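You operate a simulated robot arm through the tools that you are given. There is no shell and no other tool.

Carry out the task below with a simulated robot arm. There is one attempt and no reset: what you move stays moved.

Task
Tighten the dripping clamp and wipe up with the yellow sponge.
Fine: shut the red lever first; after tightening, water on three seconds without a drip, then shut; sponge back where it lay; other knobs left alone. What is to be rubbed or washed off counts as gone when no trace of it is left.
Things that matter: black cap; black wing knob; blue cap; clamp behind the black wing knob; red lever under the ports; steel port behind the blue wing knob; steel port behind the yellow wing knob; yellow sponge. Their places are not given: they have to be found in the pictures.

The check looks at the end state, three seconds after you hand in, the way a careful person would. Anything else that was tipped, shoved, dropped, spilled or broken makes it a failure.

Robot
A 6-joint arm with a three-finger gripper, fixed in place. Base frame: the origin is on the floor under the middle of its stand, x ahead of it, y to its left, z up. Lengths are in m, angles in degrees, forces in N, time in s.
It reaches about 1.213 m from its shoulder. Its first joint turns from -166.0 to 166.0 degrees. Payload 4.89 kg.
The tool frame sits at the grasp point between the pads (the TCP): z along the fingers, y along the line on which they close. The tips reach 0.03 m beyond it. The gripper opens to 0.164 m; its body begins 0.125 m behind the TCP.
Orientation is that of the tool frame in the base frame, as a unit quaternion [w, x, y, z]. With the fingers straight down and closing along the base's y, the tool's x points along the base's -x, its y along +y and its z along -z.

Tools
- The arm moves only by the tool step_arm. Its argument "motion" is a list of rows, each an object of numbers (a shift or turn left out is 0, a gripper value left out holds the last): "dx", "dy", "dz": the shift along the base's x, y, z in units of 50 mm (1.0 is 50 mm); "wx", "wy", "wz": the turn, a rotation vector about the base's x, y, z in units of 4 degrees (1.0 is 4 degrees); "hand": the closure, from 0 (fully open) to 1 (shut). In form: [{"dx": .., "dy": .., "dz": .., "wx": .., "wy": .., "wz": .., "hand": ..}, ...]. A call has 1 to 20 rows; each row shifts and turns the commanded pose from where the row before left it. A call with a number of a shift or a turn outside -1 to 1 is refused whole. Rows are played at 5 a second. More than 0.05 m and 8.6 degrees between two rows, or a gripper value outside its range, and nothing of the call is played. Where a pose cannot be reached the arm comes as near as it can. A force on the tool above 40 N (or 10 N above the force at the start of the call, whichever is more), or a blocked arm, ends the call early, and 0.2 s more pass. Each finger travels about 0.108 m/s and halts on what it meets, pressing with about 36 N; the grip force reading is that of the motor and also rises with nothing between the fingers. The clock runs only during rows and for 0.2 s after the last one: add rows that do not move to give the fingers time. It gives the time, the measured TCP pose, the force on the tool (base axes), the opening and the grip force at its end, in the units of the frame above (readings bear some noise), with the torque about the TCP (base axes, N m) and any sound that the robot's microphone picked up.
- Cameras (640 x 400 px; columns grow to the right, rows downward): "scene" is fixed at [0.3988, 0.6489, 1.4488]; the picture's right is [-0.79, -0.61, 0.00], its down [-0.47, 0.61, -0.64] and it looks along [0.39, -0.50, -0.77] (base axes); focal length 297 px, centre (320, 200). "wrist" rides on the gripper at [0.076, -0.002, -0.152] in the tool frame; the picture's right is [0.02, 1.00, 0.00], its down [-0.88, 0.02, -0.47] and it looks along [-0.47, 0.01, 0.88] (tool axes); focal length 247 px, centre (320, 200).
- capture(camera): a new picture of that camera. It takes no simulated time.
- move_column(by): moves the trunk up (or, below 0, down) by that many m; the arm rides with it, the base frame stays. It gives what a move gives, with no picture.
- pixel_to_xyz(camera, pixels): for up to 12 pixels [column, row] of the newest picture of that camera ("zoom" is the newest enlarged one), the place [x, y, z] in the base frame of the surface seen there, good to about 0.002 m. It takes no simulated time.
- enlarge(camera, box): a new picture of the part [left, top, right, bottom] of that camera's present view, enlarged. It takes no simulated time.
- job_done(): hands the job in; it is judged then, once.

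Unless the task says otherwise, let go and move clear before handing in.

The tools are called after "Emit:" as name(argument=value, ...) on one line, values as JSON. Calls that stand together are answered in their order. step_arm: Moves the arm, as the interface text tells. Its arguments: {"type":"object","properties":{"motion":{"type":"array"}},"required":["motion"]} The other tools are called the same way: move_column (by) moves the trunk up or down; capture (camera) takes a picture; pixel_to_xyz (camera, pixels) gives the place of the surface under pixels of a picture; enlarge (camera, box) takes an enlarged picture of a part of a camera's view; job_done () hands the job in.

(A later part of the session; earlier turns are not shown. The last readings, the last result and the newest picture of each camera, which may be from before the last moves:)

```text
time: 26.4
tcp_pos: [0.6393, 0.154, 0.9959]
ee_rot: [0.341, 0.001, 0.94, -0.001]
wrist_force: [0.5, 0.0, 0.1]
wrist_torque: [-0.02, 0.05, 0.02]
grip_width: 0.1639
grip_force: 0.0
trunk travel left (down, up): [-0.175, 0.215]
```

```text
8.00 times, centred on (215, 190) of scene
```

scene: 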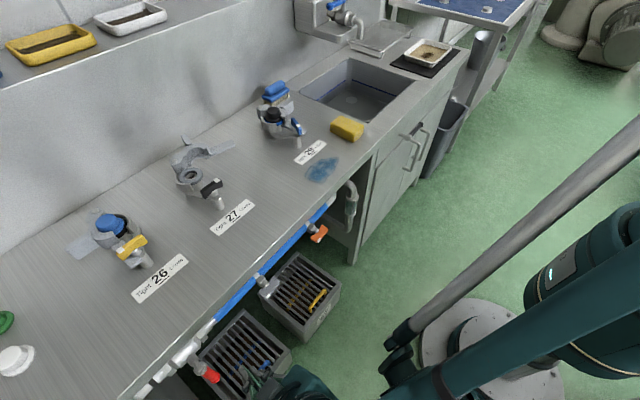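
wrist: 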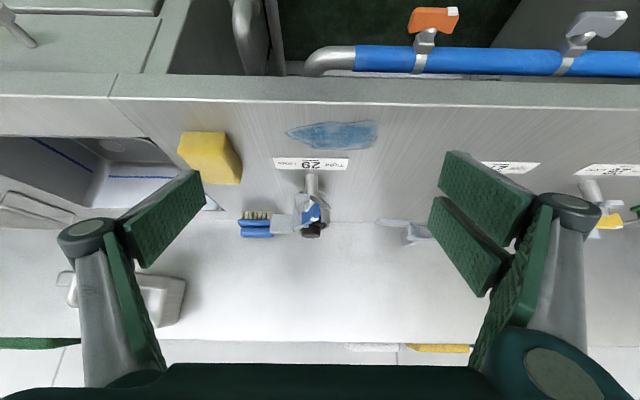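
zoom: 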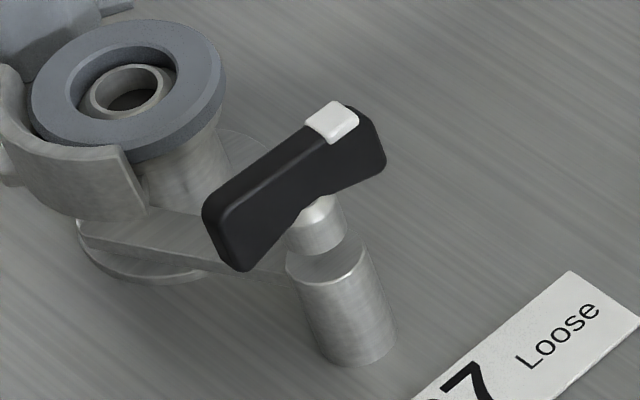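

Yellow's white mark is at the left ("Tight") end and black's at the right ("Loose") end. I'll read both wing directions numerically.

Emit:
pixel_to_xyz(camera="zoom", pixels=[[225, 210], [290, 155], [335, 118], [365, 120], [315, 240], [325, 265]])

Emit:
enlarge(camera="scene", box=[110, 225, 160, 275])

Emit:
pixel_to_xyz(camera="zoom", pixels=[[200, 195], [190, 215], [270, 140], [365, 85], [320, 225], [300, 320], [390, 230]])

```text
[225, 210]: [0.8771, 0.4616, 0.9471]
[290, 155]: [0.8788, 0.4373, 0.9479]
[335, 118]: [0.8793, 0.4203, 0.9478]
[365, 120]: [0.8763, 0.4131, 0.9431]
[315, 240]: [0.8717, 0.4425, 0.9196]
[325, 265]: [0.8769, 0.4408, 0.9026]
```

```text
8.00 times, centred on (135, 250) of scene
```

zoom: 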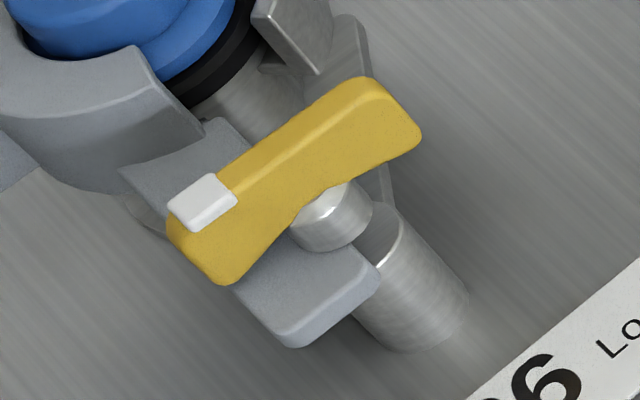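

```text
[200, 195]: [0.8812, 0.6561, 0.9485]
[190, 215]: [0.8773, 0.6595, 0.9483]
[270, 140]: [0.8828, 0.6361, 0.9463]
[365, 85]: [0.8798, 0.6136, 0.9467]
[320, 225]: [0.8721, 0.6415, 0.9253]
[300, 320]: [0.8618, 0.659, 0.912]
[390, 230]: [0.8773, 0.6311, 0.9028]
```

Yellow's wing lies along y with white at +y, so "tight" for blue means turning from ~150° to ~90° (about 60° clockwise) about (0.876,0.141). I'll bring the hand straight down above the knob, yawed −30° so the pads line up with the wing.

Emit:
step_arm(motion=[{"dx": 0.394, "dy": -0.022, "dz": 0.09, "wx": 0.218, "wy": 0.814, "wz": -0.599, "hand": 0.7}, {"dx": 0.394, "dy": -0.022, "dz": 0.09, "wx": 0.218, "wy": 0.814, "wz": -0.599}, {"dx": 0.394, "dy": -0.022, "dz": 0.09, "wx": 0.218, "wy": 0.814, "wz": -0.599}, {"dx": 0.394, "dy": -0.022, "dz": 0.09, "wx": 0.218, "wy": 0.814, "wz": -0.599}, {"dx": 0.394, "dy": -0.022, "dz": 0.09, "wx": 0.218, "wy": 0.814, "wz": -0.599}, {"dx": 0.394, "dy": -0.022, "dz": 0.09, "wx": 0.218, "wy": 0.814, "wz": -0.599}, {"dx": 0.394, "dy": -0.022, "dz": 0.09, "wx": 0.218, "wy": 0.814, "wz": -0.599}, {"dx": 0.394, "dy": -0.022, "dz": 0.09, "wx": 0.218, "wy": 0.814, "wz": -0.599}, {"dx": 0.394, "dy": -0.022, "dz": 0.09, "wx": 0.218, "wy": 0.814, "wz": -0.599}, {"dx": 0.394, "dy": -0.022, "dz": 0.09, "wx": 0.218, "wy": 0.814, "wz": -0.599}, {"dx": 0.394, "dy": -0.022, "dz": 0.09, "wx": 0.218, "wy": 0.814, "wz": -0.599}, {"dx": 0.394, "dy": -0.022, "dz": 0.09, "wx": 0.218, "wy": 0.814, "wz": -0.599}, {}])

Emit:
capture(camera="wrist")

Emit:
capture(camera="scene")

```text
time: 29.2
tcp_pos: [0.8767, 0.1404, 1.0489]
ee_rot: [-0.002, 0.261, 0.965, -0.003]
wrist_force: [0.5, 0.3, -0.5]
wrist_torque: [0.01, 0.04, 0.0]
grip_width: 0.0493
grip_force: 0.1
trunk travel left (down, up): [-0.175, 0.215]
```

```text
taken
```

wrist: 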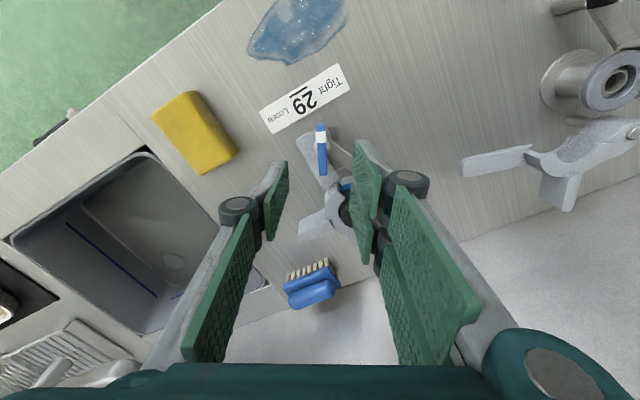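

```text
taken
```

scene: 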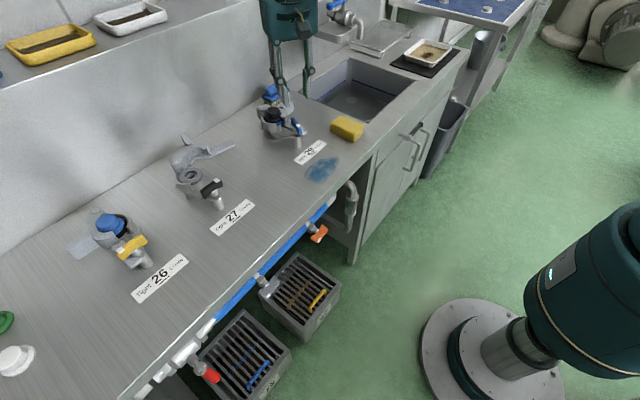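

The wing at (321,150) in the wrist view is nearly vertical in the picture, so it's aligned with the pads. I'll zoom for its precise centre and direction.

Emit:
enlarge(camera="wrist", box=[280, 105, 370, 205])

Emit:
pixel_to_xyz(camera="wrist", pixels=[[320, 126], [320, 134], [320, 143], [322, 155], [324, 165], [325, 172], [316, 150], [327, 150], [310, 145], [345, 175]])

```text
4.00 times, centred on (325, 155) of wrist
```

zoom: 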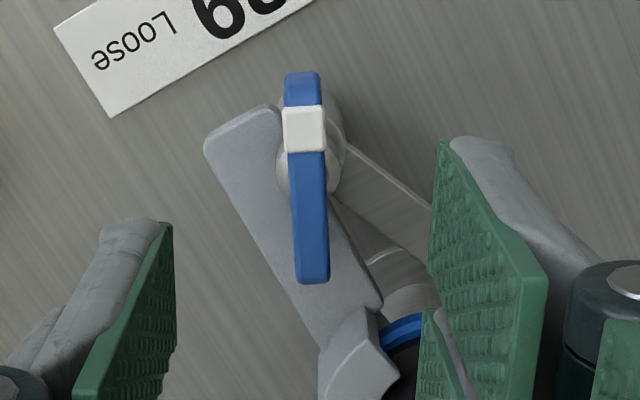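

```text
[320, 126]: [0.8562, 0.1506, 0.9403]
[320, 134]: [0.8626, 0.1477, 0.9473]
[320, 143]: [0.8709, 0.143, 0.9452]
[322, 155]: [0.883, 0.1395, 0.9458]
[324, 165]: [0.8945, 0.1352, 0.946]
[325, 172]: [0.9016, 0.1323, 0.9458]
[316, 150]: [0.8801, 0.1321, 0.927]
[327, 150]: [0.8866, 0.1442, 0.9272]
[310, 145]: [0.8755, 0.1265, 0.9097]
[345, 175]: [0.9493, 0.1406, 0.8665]
```

Wing axis runs from (0.856,0.151) to (0.902,0.132), i.e. pointing at 158°, centre (0.879,0.1415). I'll correct yaw by +8°, centre and lower so the pads straddle the wing.

Emit:
step_arm(motion=[{"dx": 0.023, "dy": 0.011, "wz": 1.0}, {"dx": 0.023, "dy": 0.011, "wz": 1.0}, {"dz": -0.5}, {"dz": -0.5}, {"dz": -0.4}, {"dz": -0.3}, {"dz": -0.3}, {}])

Emit:
capture(camera="wrist")

Emit:
enlarge(camera="scene", box=[250, 70, 330, 150])

```text
time: 31.0
tcp_pos: [0.8778, 0.1415, 0.9506]
ee_rot: [-0.001, 0.192, 0.981, -0.002]
wrist_force: [0.5, -0.1, -0.3]
wrist_torque: [0.02, 0.03, 0.03]
grip_width: 0.0491
grip_force: 0.1
trunk travel left (down, up): [-0.175, 0.215]
```

```text
taken
```

wrist: 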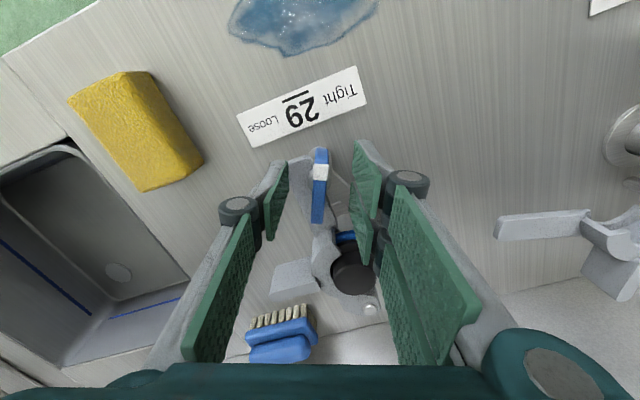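

```text
5.00 times, centred on (290, 110) of scene
```

zoom: 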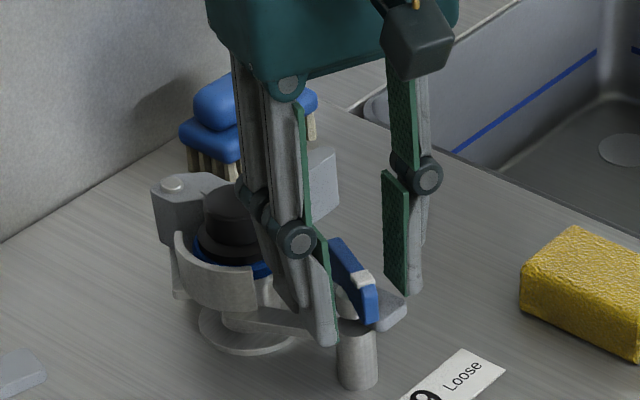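

The pads straddle the wing in both views. I'll close onto it.

Emit:
step_arm(motion=[{"hand": 1.0}, {}, {}, {}])

Emit:
capture(camera="wrist")

```text
time: 32.0
tcp_pos: [0.8781, 0.1411, 0.9505]
ee_rot: [-0.001, 0.192, 0.981, -0.003]
wrist_force: [-5.4, -6.6, -9.0]
wrist_torque: [-0.2, 0.17, -0.06]
grip_width: 0.0161
grip_force: 45.3
trunk travel left (down, up): [-0.175, 0.215]
```

```text
taken
```

wrist: 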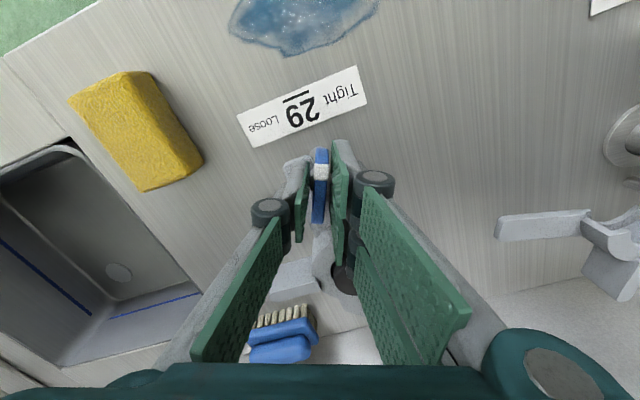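

The wing is held (width 0.016). I'll turn clockwise 20° first and check the torque and picture.

Emit:
step_arm(motion=[{"wz": -1.0}, {"wz": -1.0}, {"wz": -1.0}, {"wz": -1.0}, {"wz": -1.0}, {}])

Emit:
capture(camera="wrist")

Emit:
enlarge(camera="scene", box=[250, 70, 330, 150])

```text
time: 33.3
tcp_pos: [0.8778, 0.1431, 0.9505]
ee_rot: [0.0, 0.359, 0.933, 0.0]
wrist_force: [-1.0, 1.8, 10.5]
wrist_torque: [-0.12, -0.22, 0.03]
grip_width: 0.0098
grip_force: 45.2
trunk travel left (down, up): [-0.175, 0.215]
stopped in row 6: the force on the tool passed its limit at 74 N (the readings are from after the stop); the commanded pose is now the measured one
```

```text
taken
```

wrist: 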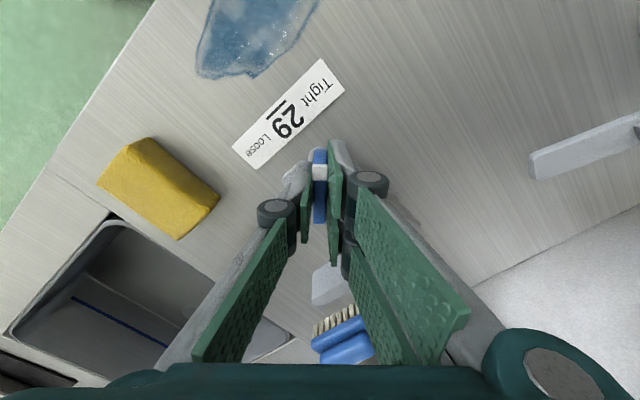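

```text
5.00 times, centred on (290, 110) of scene
```

zoom: 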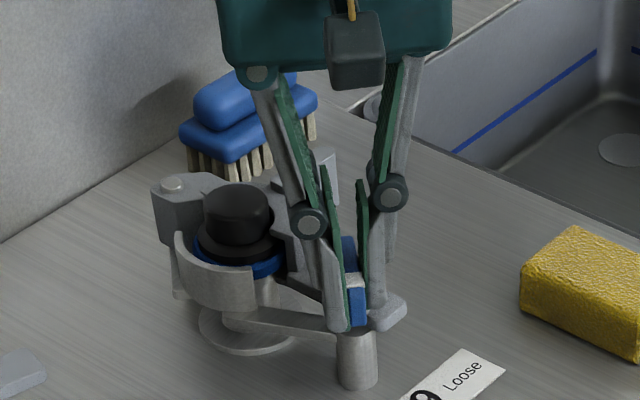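

The knob turned 20° with the hand but side force spiked, so my centre is probably a little off the screw axis. I'll let go slightly and re-measure the wing.

Emit:
step_arm(motion=[{"hand": 0.75}, {}, {}])

Emit:
enlarge(camera="wrist", box=[270, 130, 370, 250])

Emit:
enlarge(camera="scene", box=[250, 70, 330, 150])

```text
time: 34.1
tcp_pos: [0.8788, 0.1436, 0.9506]
ee_rot: [-0.001, 0.359, 0.933, 0.0]
wrist_force: [-0.8, -0.5, 0.0]
wrist_torque: [0.02, 0.0, -0.02]
grip_width: 0.0413
grip_force: 0.0
trunk travel left (down, up): [-0.175, 0.215]
```

```text
3.33 times, centred on (320, 190) of wrist
```

zoom: 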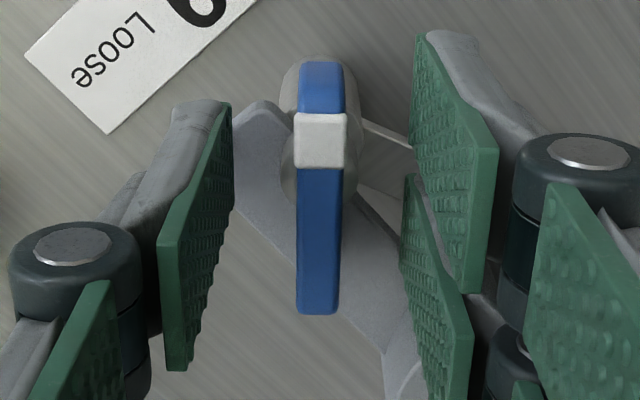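

```text
5.00 times, centred on (290, 110) of scene
```

zoom: 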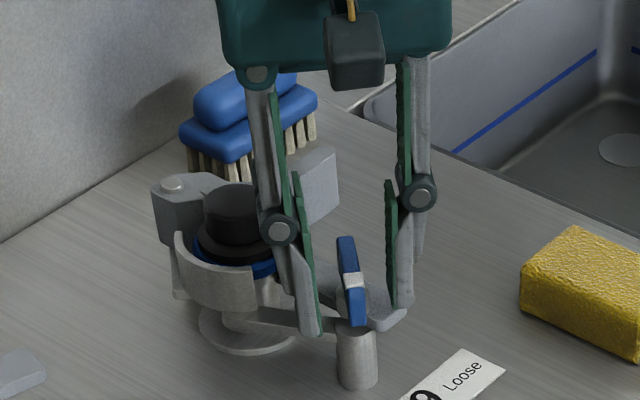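

The wing turned with the hand and its white end is now further toward "Tight". I'll measure its ends and the stem to pin down the true rotation axis.

Emit:
enlarge(camera="wrist", box=[270, 130, 370, 250])

Emit:
pixel_to_xyz(camera="zoom", pixels=[[320, 68], [320, 105], [320, 140], [319, 180], [318, 220], [318, 260], [317, 300], [302, 220], [336, 220], [286, 100], [352, 110], [350, 170]])

```text
3.33 times, centred on (320, 190) of wrist
```

zoom: 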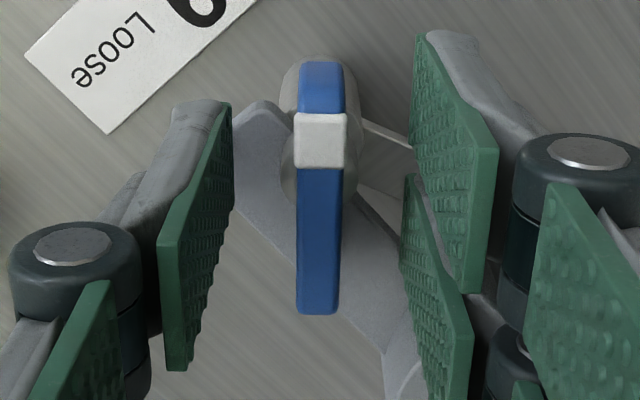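

```text
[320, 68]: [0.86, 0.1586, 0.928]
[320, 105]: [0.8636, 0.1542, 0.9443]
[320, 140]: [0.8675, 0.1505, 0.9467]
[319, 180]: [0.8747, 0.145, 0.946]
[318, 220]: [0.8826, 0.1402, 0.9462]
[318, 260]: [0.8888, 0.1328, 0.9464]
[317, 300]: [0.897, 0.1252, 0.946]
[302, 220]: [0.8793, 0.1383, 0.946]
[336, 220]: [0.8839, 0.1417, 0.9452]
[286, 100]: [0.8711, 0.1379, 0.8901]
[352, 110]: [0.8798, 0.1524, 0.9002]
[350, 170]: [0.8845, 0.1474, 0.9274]
```

Both measurements give the axis at (0.879,0.1415); my TCP had drifted to y 0.1436. I'll recentre, raise 3 mm to keep the tips off the clamp ear, and grip again.

Emit:
step_arm(motion=[{"dx": 0.004, "dy": -0.042, "dz": 0.06}, {}, {"hand": 1.0}, {}, {}, {}])

Emit:
step_arm(motion=[{"wz": -0.6}, {"wz": -0.6}, {"wz": -0.6}, {"wz": -0.6}, {"wz": -0.6}])

Emit:
capture(camera="wrist")

```text
time: 35.5
tcp_pos: [0.8807, 0.1423, 0.9546]
ee_rot: [-0.001, 0.36, 0.933, 0.0]
wrist_force: [24.4, 19.6, 8.9]
wrist_torque: [0.6, -0.57, 0.09]
grip_width: 0.0097
grip_force: 44.8
trunk travel left (down, up): [-0.175, 0.215]
```

```text
time: 36.1
tcp_pos: [0.8793, 0.1413, 0.9536]
ee_rot: [0.0, 0.392, 0.92, 0.002]
wrist_force: [4.4, 6.6, -0.2]
wrist_torque: [0.13, -0.19, 0.01]
grip_width: 0.0098
grip_force: 44.9
trunk travel left (down, up): [-0.175, 0.215]
stopped in row 2: the force on the tool passed its limit at 44 N (the readings are from after the stop); the commanded pose is now the measured one
```

```text
taken
```

wrist: 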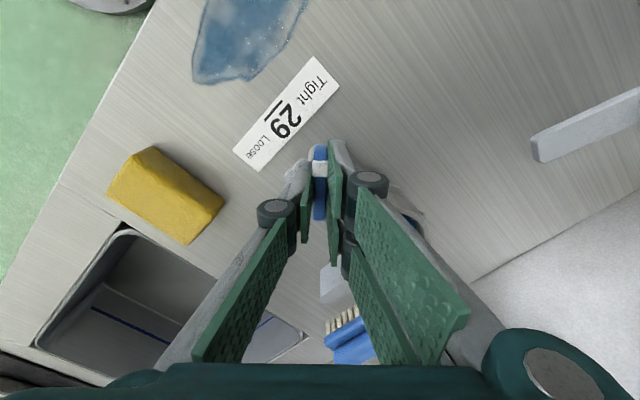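

Gripping hard pulls the wing off its axis and trips the force limit. I'll loosen to about a 16 mm gap so the pads cage the wing with some play, and turn it like that.

Emit:
step_arm(motion=[{"hand": 0.9}, {}, {"wz": -0.8}, {"wz": -0.8}, {"wz": -0.8}, {"wz": -0.8}, {"wz": -0.8}, {}])

Emit:
capture(camera="wrist")

```text
time: 37.9
tcp_pos: [0.8796, 0.1416, 0.9538]
ee_rot: [0.0, 0.516, 0.856, 0.001]
wrist_force: [1.1, 0.5, -0.8]
wrist_torque: [0.01, -0.02, 0.03]
grip_width: 0.0168
grip_force: 0.3
trunk travel left (down, up): [-0.175, 0.215]
```

```text
taken
```

wrist: 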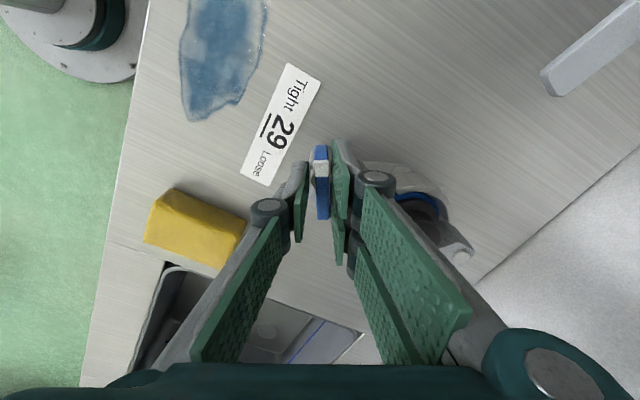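

The wing follows with low force (tool yaw now −62°, wing slightly behind). I'll continue turning clockwise.

Emit:
step_arm(motion=[{"wz": -0.8}, {"wz": -0.8}, {"wz": -0.8}, {"wz": -0.8}, {"wz": -0.8}, {"wz": -0.8}, {"wz": -0.8}, {}])

Emit:
enlarge(camera="wrist", box=[270, 130, 370, 250])

Emit:
enlarge(camera="scene", box=[250, 70, 330, 150])

```text
time: 39.7
tcp_pos: [0.8776, 0.1418, 0.9538]
ee_rot: [0.0, 0.673, 0.74, 0.002]
wrist_force: [0.8, -0.2, 0.3]
wrist_torque: [0.01, -0.02, 0.04]
grip_width: 0.0168
grip_force: 0.1
trunk travel left (down, up): [-0.175, 0.215]
```

```text
3.33 times, centred on (320, 190) of wrist
```

zoom: 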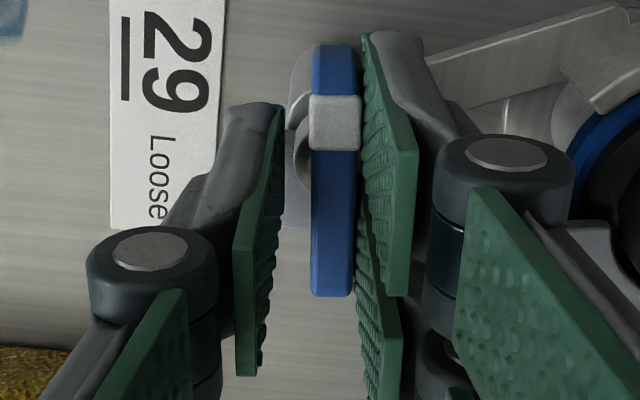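

```text
5.00 times, centred on (290, 110) of scene
```

zoom: 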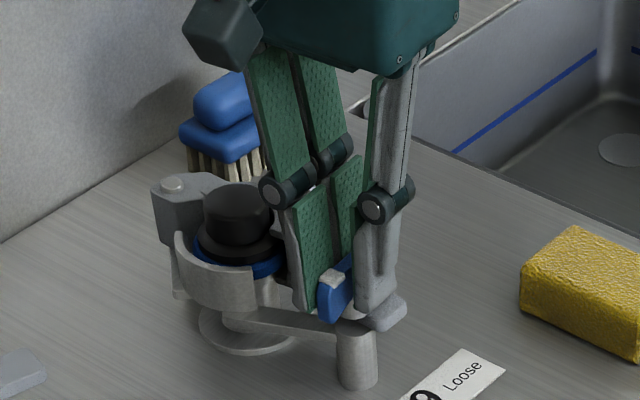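

The wing is now nearly along y, with white at the +y side. I'll keep turning in small steps to find the stop.

Emit:
step_arm(motion=[{"wz": -0.8}, {"wz": -0.8}, {"wz": -0.8}, {}])

Emit:
enlarge(camera="wrist", box=[270, 130, 370, 250])

Emit:
pixel_to_xyz(camera="zoom", pixels=[[335, 80], [335, 120], [333, 160], [332, 200], [331, 240], [330, 280]])

```text
time: 40.7
tcp_pos: [0.8795, 0.1412, 0.9541]
ee_rot: [0.0, 0.733, 0.68, 0.001]
wrist_force: [6.9, 2.8, 1.6]
wrist_torque: [0.03, -0.18, 0.19]
grip_width: 0.0189
grip_force: 3.3
trunk travel left (down, up): [-0.175, 0.215]
```

```text
3.33 times, centred on (320, 190) of wrist
```

zoom: 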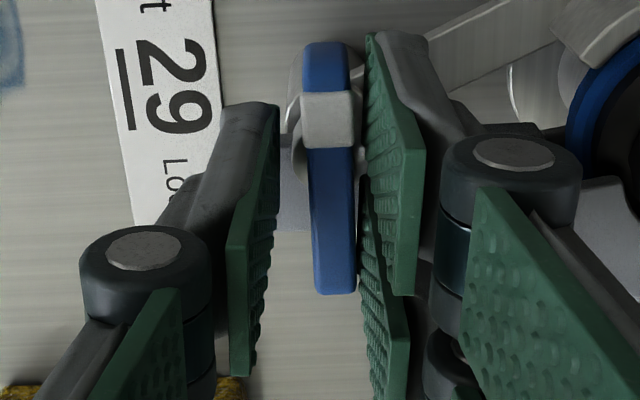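

```text
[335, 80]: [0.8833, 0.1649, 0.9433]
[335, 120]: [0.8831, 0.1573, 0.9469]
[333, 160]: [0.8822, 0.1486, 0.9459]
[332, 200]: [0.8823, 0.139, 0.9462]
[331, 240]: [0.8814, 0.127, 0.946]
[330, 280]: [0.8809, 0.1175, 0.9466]
```

The wing now lies at about 88°, torque has risen to 0.19 N·m and the fingers are spreading, which suggests the tight stop. I'll press a few degrees more to confirm.

Emit:
step_arm(motion=[{"wz": -0.6}, {"wz": -0.6}, {}])

Emit:
enlarge(camera="wrist", box=[270, 130, 370, 250])

Emit:
pixel_to_xyz(camera="zoom", pixels=[[335, 80], [335, 120], [333, 160], [332, 200], [331, 240], [330, 280]])

```text
time: 41.5
tcp_pos: [0.8803, 0.1413, 0.9533]
ee_rot: [0.0, 0.76, 0.65, 0.001]
wrist_force: [16.9, 2.5, 4.9]
wrist_torque: [-0.08, -0.47, 0.51]
grip_width: 0.0229
grip_force: 7.9
trunk travel left (down, up): [-0.175, 0.215]
```

```text
3.33 times, centred on (320, 190) of wrist
```

zoom: 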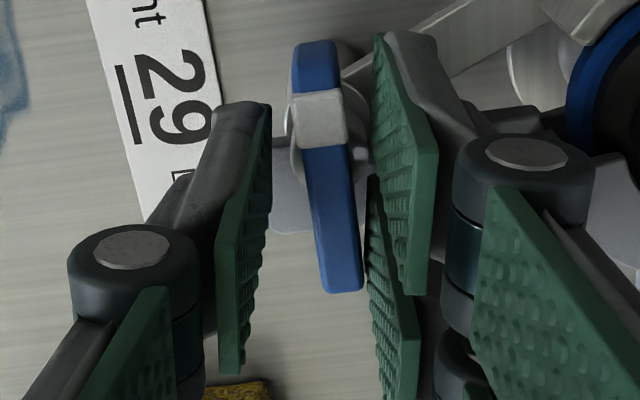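

```text
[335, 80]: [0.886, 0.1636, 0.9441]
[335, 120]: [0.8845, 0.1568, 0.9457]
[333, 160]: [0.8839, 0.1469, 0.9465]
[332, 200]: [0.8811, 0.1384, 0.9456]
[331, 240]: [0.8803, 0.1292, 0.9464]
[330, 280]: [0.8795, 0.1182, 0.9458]
```

The torque climbed to 0.5 N·m while the wing stayed at about 90°, so it's against the tight stop. I'll open a little, lift straight up and check the wing.

Emit:
step_arm(motion=[{"hand": 0.8}, {}, {"wz": 0.8}, {"wz": 0.8, "dz": 0.3}, {"dz": 0.6}, {"dz": 0.8}, {"dz": 1.0}, {}])

Emit:
capture(camera="wrist")

Emit:
enlarge(camera="scene", box=[250, 70, 330, 150])

```text
time: 43.3
tcp_pos: [0.88, 0.1406, 1.0882]
ee_rot: [0.0, 0.723, 0.691, 0.001]
wrist_force: [-1.0, -0.2, 1.4]
wrist_torque: [0.03, -0.07, 0.01]
grip_width: 0.0328
grip_force: 0.0
trunk travel left (down, up): [-0.175, 0.215]
```

```text
taken
```

wrist: 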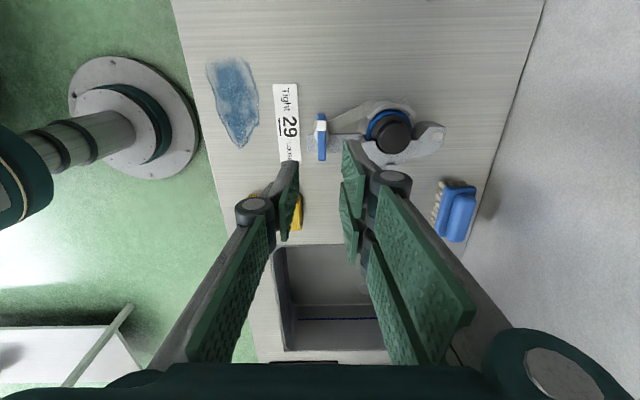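

```text
5.00 times, centred on (290, 110) of scene
```

zoom: 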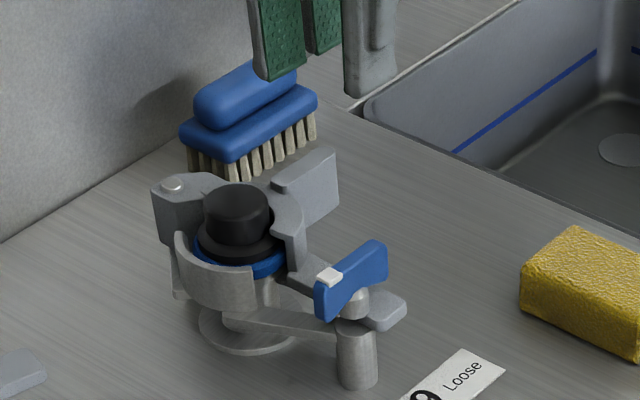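

The blue wing now sits like the yellow one with white on the "Tight" side. Next I'll return to the red lever for the water test, retracting over the table first and turning the hand to a forward tilt.

Emit:
step_arm(motion=[{"dx": -0.55, "dy": 0.36, "wx": -0.501, "wy": -0.479, "wz": 0.963, "hand": 1.0}, {"dx": -0.55, "dy": 0.36, "wx": -0.501, "wy": -0.479, "wz": 0.963}, {"dx": -0.55, "dy": 0.36, "wx": -0.501, "wy": -0.479, "wz": 0.963}, {"dx": -0.55, "dy": 0.36, "wx": -0.501, "wy": -0.479, "wz": 0.963}, {"dx": -0.55, "dy": 0.36, "wx": -0.501, "wy": -0.479, "wz": 0.963}, {"dx": -0.55, "dy": 0.36, "wx": -0.501, "wy": -0.479, "wz": 0.963}, {"dx": -0.55, "dy": 0.36, "wx": -0.501, "wy": -0.479, "wz": 0.963}, {"dx": -0.55, "dy": 0.36, "wx": -0.501, "wy": -0.479, "wz": 0.963}, {"dx": -0.55, "dy": 0.36, "wx": -0.501, "wy": -0.479, "wz": 0.963}, {"dx": -0.55, "dy": 0.36, "wx": -0.501, "wy": -0.479, "wz": 0.963}, {"dx": -0.55, "dy": 0.36, "wx": -0.501, "wy": -0.479, "wz": 0.963}])

Emit:
step_arm(motion=[{"dx": -0.09, "dy": 0.735, "dz": -0.524, "wx": -0.501, "wy": -0.479, "wz": 0.963}, {"dx": -0.09, "dy": 0.735, "dz": -0.524, "wx": -0.501, "wy": -0.479, "wz": 0.963}, {"dx": -0.09, "dy": 0.735, "dz": -0.524, "wx": -0.501, "wy": -0.479, "wz": 0.963}, {"dx": -0.09, "dy": 0.735, "dz": -0.524, "wx": -0.501, "wy": -0.479, "wz": 0.963}, {"dx": -0.09, "dy": 0.735, "dz": -0.524, "wx": -0.501, "wy": -0.479, "wz": 0.963}, {"dx": -0.09, "dy": 0.735, "dz": -0.524, "wx": -0.501, "wy": -0.479, "wz": 0.963}, {"dx": -0.09, "dy": 0.735, "dz": -0.524, "wx": -0.501, "wy": -0.479, "wz": 0.963}, {"dx": -0.09, "dy": 0.735, "dz": -0.524, "wx": -0.501, "wy": -0.479, "wz": 0.963}, {"dx": -0.09, "dy": 0.735, "dz": -0.524, "wx": -0.501, "wy": -0.479, "wz": 0.963}, {"dx": -0.09, "dy": 0.735, "dz": -0.524, "wx": -0.501, "wy": -0.479, "wz": 0.963}, {"dx": -0.09, "dy": 0.735, "dz": -0.524, "wx": -0.501, "wy": -0.479, "wz": 0.963}, {}])

Emit:
capture(camera="wrist")

Emit:
capture(camera="scene")

```text
time: 45.7
tcp_pos: [0.5785, 0.3389, 1.0888]
ee_rot: [0.257, 0.401, 0.879, 0.001]
wrist_force: [0.7, -0.7, -0.1]
wrist_torque: [0.1, 0.08, 0.02]
grip_width: 0.0004
grip_force: 36.4
trunk travel left (down, up): [-0.175, 0.215]
```

```text
time: 48.3
tcp_pos: [0.5272, 0.7456, 0.8009]
ee_rot: [0.46, -0.001, 0.888, 0.001]
wrist_force: [-0.3, 0.6, -0.2]
wrist_torque: [0.02, 0.02, 0.03]
grip_width: 0.0
grip_force: 36.3
trunk travel left (down, up): [-0.175, 0.215]
```

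```text
taken
```

wrist: 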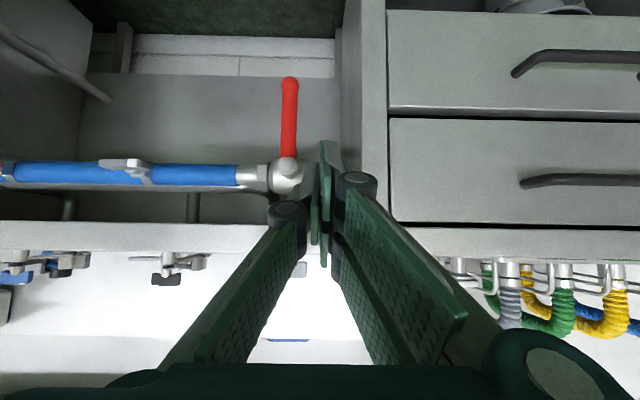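

```text
taken
```

scene: 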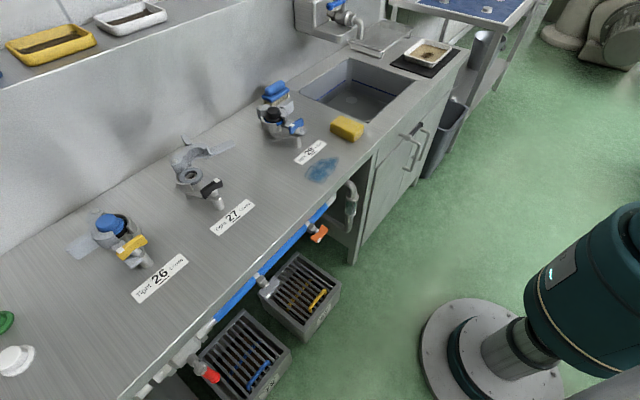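

The arm reaches 55° tilt here without trouble, and the lever hangs vertical at (290,115). I'll measure the lever and the neighbouring panel and drawers for clearance.

Emit:
pixel_to_xyz(camera="wrist", pixels=[[290, 85], [289, 115], [288, 145], [288, 168], [370, 100], [388, 150], [450, 150], [560, 65], [520, 72], [400, 240], [300, 235], [330, 148]])

Emit:
enlarge(camera="wrist", box=[230, 60, 430, 260])

```text
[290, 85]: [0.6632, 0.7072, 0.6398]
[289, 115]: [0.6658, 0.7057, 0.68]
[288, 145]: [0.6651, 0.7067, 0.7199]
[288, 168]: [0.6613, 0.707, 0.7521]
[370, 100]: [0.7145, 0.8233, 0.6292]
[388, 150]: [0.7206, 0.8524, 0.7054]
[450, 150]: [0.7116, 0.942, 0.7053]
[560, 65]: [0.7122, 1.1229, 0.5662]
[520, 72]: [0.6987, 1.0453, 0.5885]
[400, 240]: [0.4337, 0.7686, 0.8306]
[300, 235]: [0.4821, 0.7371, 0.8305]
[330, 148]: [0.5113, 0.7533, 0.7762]
```

```text
2.00 times, centred on (330, 160) of wrist
```

zoom: 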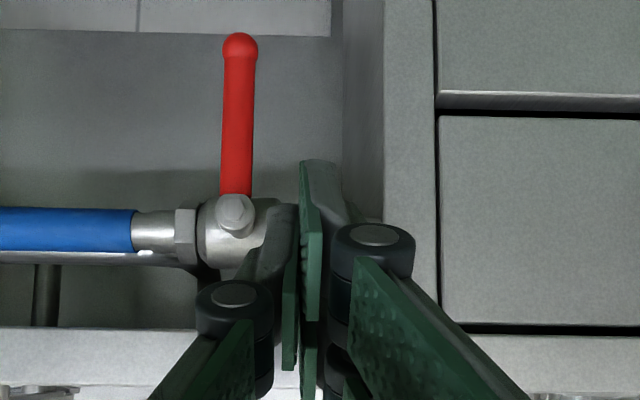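

The lever is centred at y≈0.706, x≈0.675 hanging to z 0.63, and the panel front is at x 0.715, so there's room. I'll come in on its +y side.

Emit:
step_arm(motion=[{"dx": 0.485, "dy": 0.03, "dz": -0.673}, {"dx": 0.485, "dy": 0.03, "dz": -0.673}, {"dx": 0.485, "dy": 0.03, "dz": -0.673}, {"dx": 0.52, "dz": -0.18}, {"dx": 0.52, "dz": -0.18}, {}])

Emit:
enlarge(camera="wrist", box=[200, 60, 440, 240])

```text
time: 49.7
tcp_pos: [0.6524, 0.7481, 0.6829]
ee_rot: [0.461, -0.001, 0.887, 0.002]
wrist_force: [-0.1, -0.8, 0.8]
wrist_torque: [-0.01, -0.07, 0.01]
grip_width: 0.0004
grip_force: 35.9
trunk travel left (down, up): [-0.175, 0.215]
```

```text
2.22 times, centred on (320, 150) of wrist
```

zoom: 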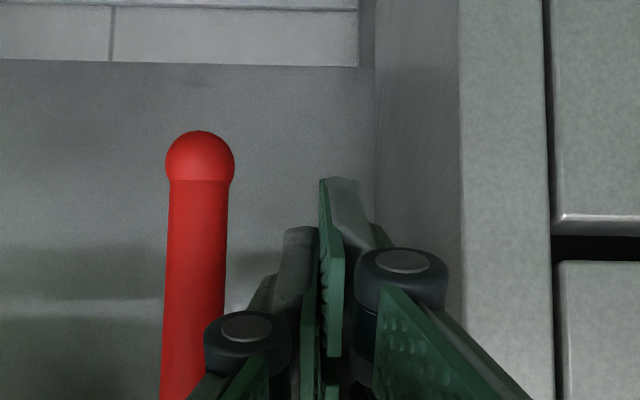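

The fingers are just right of the hanging lever. I'll sweep toward −y along the arc to start opening it.

Emit:
step_arm(motion=[{"dy": -0.15}, {"dy": -0.15}, {"dy": -0.21}, {"dy": -0.21}, {"dy": -0.2, "dz": 0.05}, {"dy": -0.2, "dz": 0.05}, {"dy": -0.18, "dz": 0.04}, {"dy": -0.18, "dz": 0.04}, {}])

Emit:
enlarge(camera="wrist", box=[200, 60, 440, 240])

```text
time: 51.7
tcp_pos: [0.6523, 0.6745, 0.6911]
ee_rot: [0.461, -0.001, 0.887, 0.001]
wrist_force: [-3.0, 1.8, -1.4]
wrist_torque: [-0.06, -0.04, 0.03]
grip_width: 0.0001
grip_force: 36.3
trunk travel left (down, up): [-0.175, 0.215]
```

```text
2.22 times, centred on (320, 150) of wrist
```

zoom: 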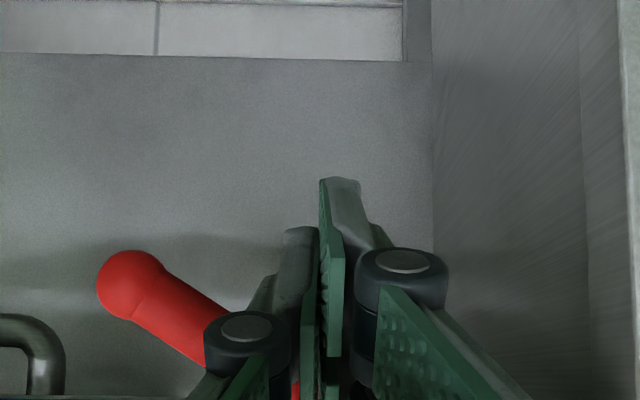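

The lever has swung to about 40°. I'll lift along the arc to bring it up toward horizontal.

Emit:
step_arm(motion=[{"dy": -0.08, "dz": 0.17}, {"dy": -0.12, "dz": 0.09}, {"dy": -0.12, "dz": 0.09}, {"dy": -0.15, "dz": 0.1}, {}])

Emit:
capture(camera="wrist")

Emit:
capture(camera="scene")

```text
time: 52.9
tcp_pos: [0.653, 0.6526, 0.7123]
ee_rot: [0.461, -0.001, 0.888, 0.001]
wrist_force: [-11.5, 11.1, -21.5]
wrist_torque: [-0.26, 0.04, 0.21]
grip_width: 0.0001
grip_force: 36.0
trunk travel left (down, up): [-0.175, 0.215]
```

```text
taken
```

wrist: 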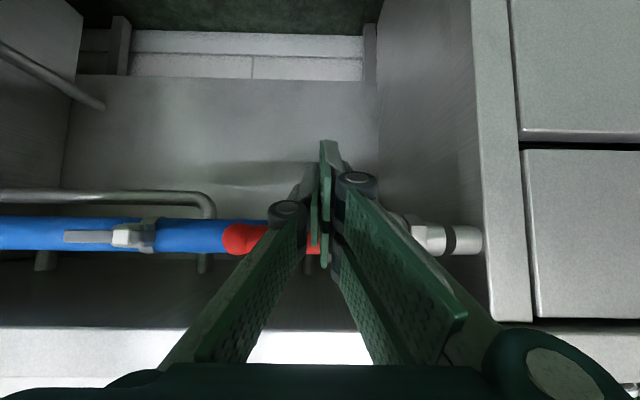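

```text
taken
```

scene: 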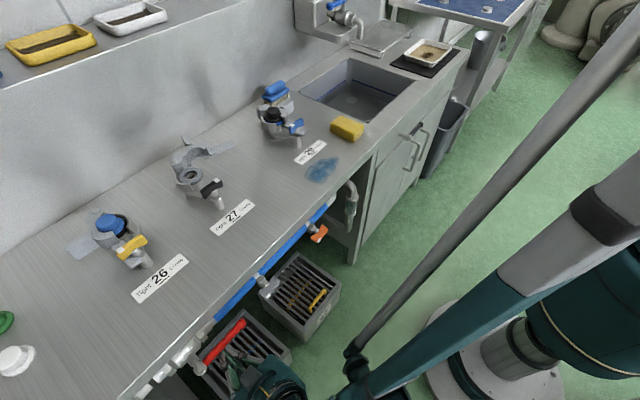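

The lever now looks parallel to the pipe in the scene view, and the force (−21 N in z) suggests its open stop. I'll relax slightly, measure it and check port 29 for drips.

Emit:
pixel_to_xyz(camera="wrist", pixels=[[238, 238], [255, 236], [312, 246]])

Emit:
pixel_to_xyz(camera="scene", pixels=[[207, 358], [222, 343], [238, 328]])

Emit:
step_arm(motion=[{"dz": -0.1}, {"dz": -0.2}, {}, {}, {}])

Emit:
enlarge(camera="scene", box=[250, 75, 330, 150])

Emit:
enlarge(camera="scene", box=[170, 290, 300, 400])

```text
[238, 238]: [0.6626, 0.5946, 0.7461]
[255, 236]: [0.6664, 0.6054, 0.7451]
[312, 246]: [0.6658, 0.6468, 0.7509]
```

```text
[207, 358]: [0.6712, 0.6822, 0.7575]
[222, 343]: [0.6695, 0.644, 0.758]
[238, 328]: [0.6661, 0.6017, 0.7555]
```

```text
time: 54.1
tcp_pos: [0.6526, 0.6517, 0.6981]
ee_rot: [0.461, -0.001, 0.887, 0.001]
wrist_force: [-0.6, 0.5, -0.2]
wrist_torque: [0.01, -0.04, -0.02]
grip_width: 0.0
grip_force: 35.2
trunk travel left (down, up): [-0.175, 0.215]
```

```text
5.33 times, centred on (290, 112) of scene
```

zoom: 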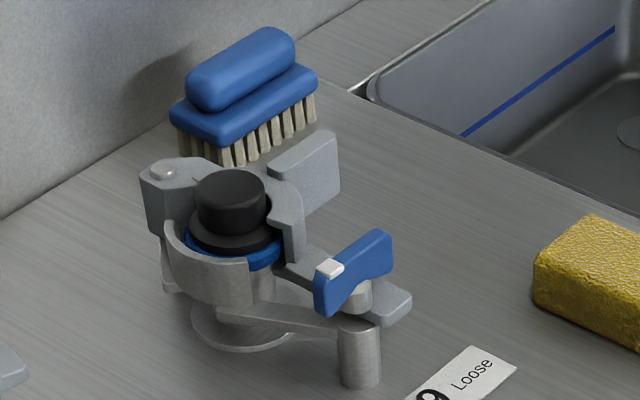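

```text
3.64 times, centred on (235, 345) of scene
```

zoom: 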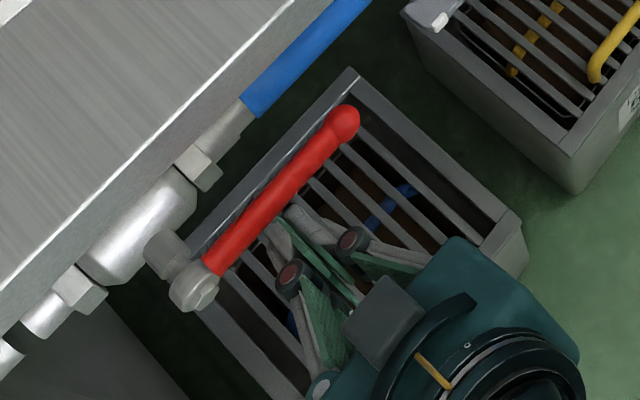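

The lever is fully open and no drops show at port 29. I'll hold still for a while with the water on, then check again.

Emit:
step_arm(motion=[{}, {}, {}, {}, {}, {}, {}, {}, {}, {}])

Emit:
enlarge(camera="scene", box=[250, 75, 330, 150])

Emit:
step_arm(motion=[{}, {}, {}, {}, {}, {}, {}, {}, {}, {}])

Emit:
enlarge(camera="scene", box=[250, 75, 330, 150])

Emit:
capture(camera="scene")

```text
time: 56.3
tcp_pos: [0.6524, 0.6508, 0.6979]
ee_rot: [0.461, 0.0, 0.887, 0.001]
wrist_force: [-0.5, -0.5, 0.0]
wrist_torque: [0.01, 0.02, 0.0]
grip_width: 0.0
grip_force: 35.8
trunk travel left (down, up): [-0.175, 0.215]
```

```text
5.33 times, centred on (290, 112) of scene
```

zoom: 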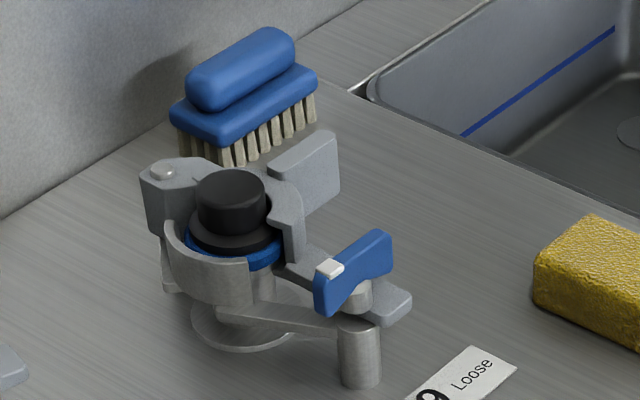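

```text
time: 58.5
tcp_pos: [0.6526, 0.6508, 0.6983]
ee_rot: [0.461, -0.001, 0.887, 0.001]
wrist_force: [0.8, -1.0, 0.1]
wrist_torque: [0.01, 0.01, 0.02]
grip_width: 0.0
grip_force: 35.7
trunk travel left (down, up): [-0.175, 0.215]
```

```text
5.33 times, centred on (290, 112) of scene
```

zoom: 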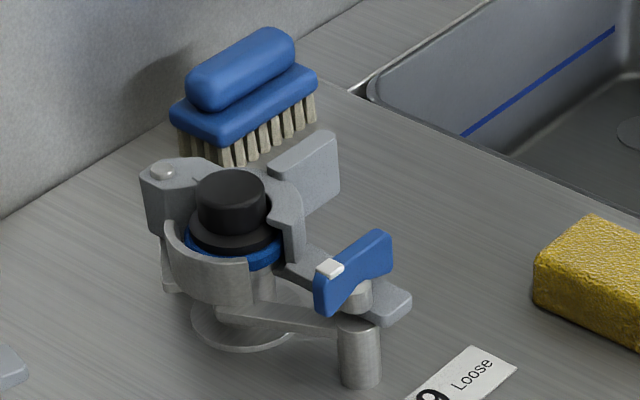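

```text
taken
```

scene: 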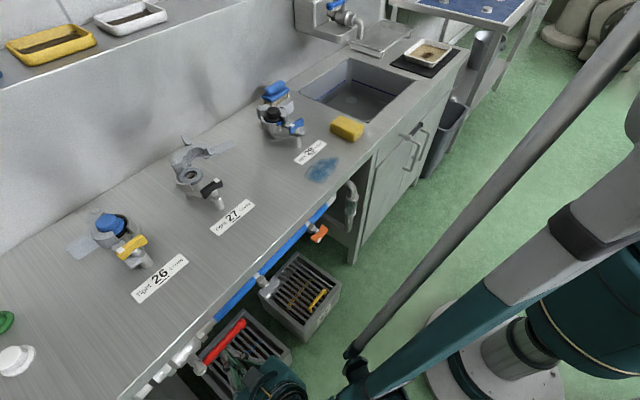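

About six seconds with the water on and no drop at port 29. Now I'll back out, tilt back to 40° and come over the top of the lever to shut it again.

Emit:
step_arm(motion=[{"dx": -0.8}, {"dx": -0.8}, {"dx": -0.8}, {"dy": -0.22, "dz": 0.57, "wy": 0.9375}, {"dy": -0.22, "dz": 0.57, "wy": 0.9375}, {"dy": -0.22, "dz": 0.57, "wy": 0.9375}, {"dy": -0.22, "dz": 0.57, "wy": 0.9375}, {}])

Emit:
step_arm(motion=[{"dx": 0.78}, {"dx": 0.78}, {"dx": 0.78}, {}])

Emit:
enlarge(camera="wrist", box=[220, 60, 460, 240])

```text
time: 60.3
tcp_pos: [0.5487, 0.641, 0.8357]
ee_rot: [0.342, 0.0, 0.94, 0.001]
wrist_force: [-0.6, -0.1, 0.7]
wrist_torque: [0.01, 0.01, 0.0]
grip_width: 0.0
grip_force: 36.0
out of reach, approached as far as the arm can: row 1, 2, 3
trunk travel left (down, up): [-0.175, 0.215]
```

```text
time: 61.3
tcp_pos: [0.6601, 0.6423, 0.8356]
ee_rot: [0.34, -0.001, 0.941, 0.001]
wrist_force: [-22.5, 3.1, 6.8]
wrist_torque: [-0.04, -0.28, 0.13]
grip_width: 0.0001
grip_force: 36.8
trunk travel left (down, up): [-0.175, 0.215]
stopped in row 4: the force on the tool passed its limit at 47 N (the readings are from after the stop); the commanded pose is now the measured one
```

```text
2.22 times, centred on (340, 150) of wrist
```

zoom: 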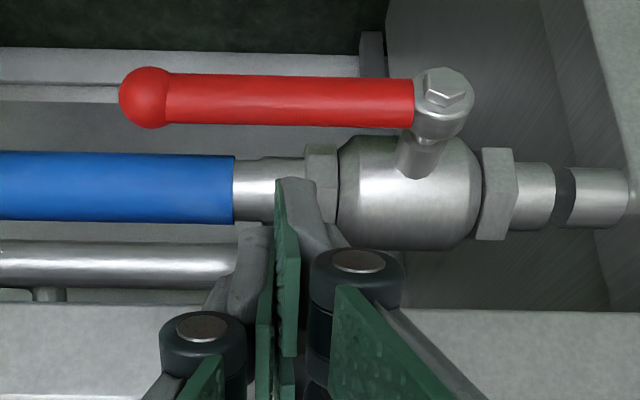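

The retreat was clipped by reach, so the fingertips came in too high and pressed on the table's front edge (force −22 N in x). I'll back off first and take a look.

Emit:
step_arm(motion=[{"dx": -0.6}, {"dx": -0.2, "dy": -0.35, "dz": -0.3}, {"dy": -0.35, "dz": -0.3}, {}])

Emit:
capture(camera="wrist")

Emit:
capture(camera="scene")

```text
time: 62.3
tcp_pos: [0.621, 0.606, 0.8015]
ee_rot: [0.34, 0.0, 0.941, 0.001]
wrist_force: [-0.3, -0.3, 0.2]
wrist_torque: [0.0, -0.02, 0.0]
grip_width: 0.0
grip_force: 36.4
trunk travel left (down, up): [-0.175, 0.215]
```

```text
taken
```

wrist: 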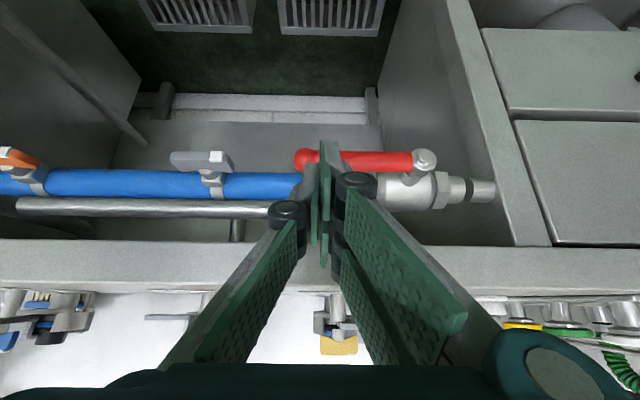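

```text
taken
```

scene: 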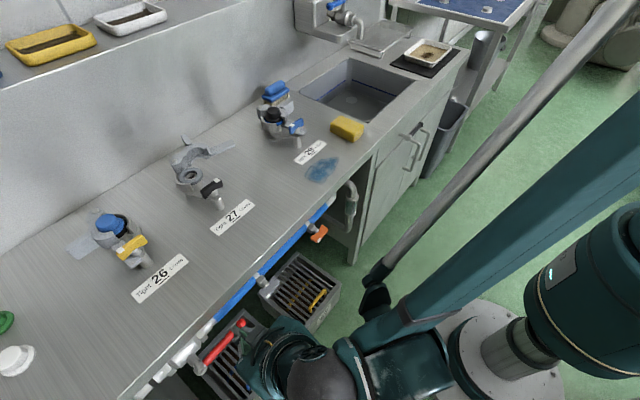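

Clear again, with the lever horizontal below at (300–425,160). I'll move forward over the lever to x 0.652 at this height.

Emit:
step_arm(motion=[{"dx": 0.32}, {"dx": 0.3}, {}])

Emit:
enlarge(camera="wrist", box=[220, 60, 460, 240])

```text
time: 63.1
tcp_pos: [0.651, 0.606, 0.8038]
ee_rot: [0.339, 0.0, 0.941, 0.001]
wrist_force: [0.2, 0.0, 0.0]
wrist_torque: [0.01, 0.0, 0.02]
grip_width: 0.0
grip_force: 36.6
trunk travel left (down, up): [-0.175, 0.215]
```

```text
2.22 times, centred on (340, 150) of wrist
```

zoom: 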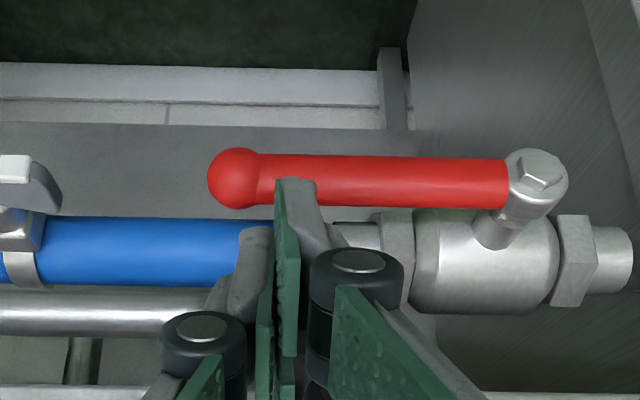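

The tips are over the lever near its outer end. I'll press down along the first part of the arc.

Emit:
step_arm(motion=[{"dz": -0.3, "dy": 0.02}, {"dz": -0.3, "dy": 0.02}, {"dz": -0.3, "dy": 0.03}, {"dz": -0.3, "dy": 0.03}, {}])

Emit:
enlarge(camera="wrist", box=[220, 60, 460, 240])

```text
time: 64.3
tcp_pos: [0.6521, 0.6111, 0.7446]
ee_rot: [0.34, 0.0, 0.941, 0.0]
wrist_force: [0.7, 0.4, 0.0]
wrist_torque: [-0.02, 0.01, -0.04]
grip_width: 0.0
grip_force: 36.2
trunk travel left (down, up): [-0.175, 0.215]
```

```text
2.22 times, centred on (340, 150) of wrist
```

zoom: 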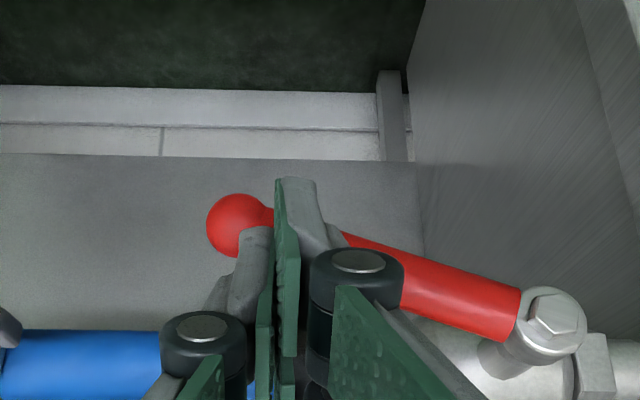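

The lever is going down as before. I'll follow the same arc that worked earlier.

Emit:
step_arm(motion=[{"dy": 0.11, "dz": -0.22}, {"dy": 0.11, "dz": -0.22}, {"dy": 0.15, "dz": -0.2}, {"dy": 0.15, "dz": -0.2}, {"dy": 0.18, "dz": -0.13}, {"dy": 0.18, "dz": -0.13}, {"dy": 0.15, "dz": -0.05}, {"dy": 0.12, "dz": -0.05}, {}])

Emit:
enlarge(camera="wrist", box=[220, 60, 460, 240])

```text
time: 66.3
tcp_pos: [0.6537, 0.6675, 0.6828]
ee_rot: [0.339, 0.0, 0.941, 0.001]
wrist_force: [-0.9, 0.0, -0.2]
wrist_torque: [0.01, -0.01, -0.02]
grip_width: 0.0
grip_force: 36.2
trunk travel left (down, up): [-0.175, 0.215]
```

```text
2.22 times, centred on (340, 150) of wrist
```

zoom: 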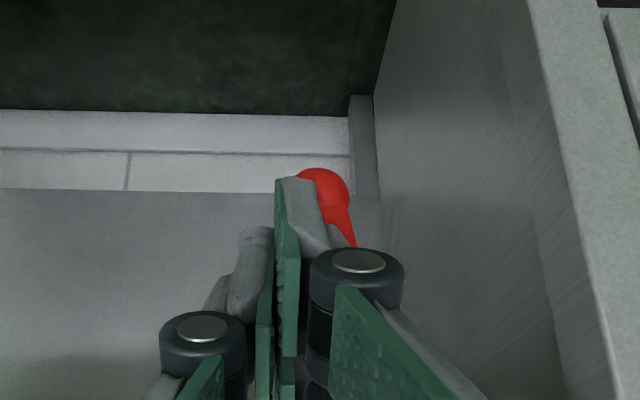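

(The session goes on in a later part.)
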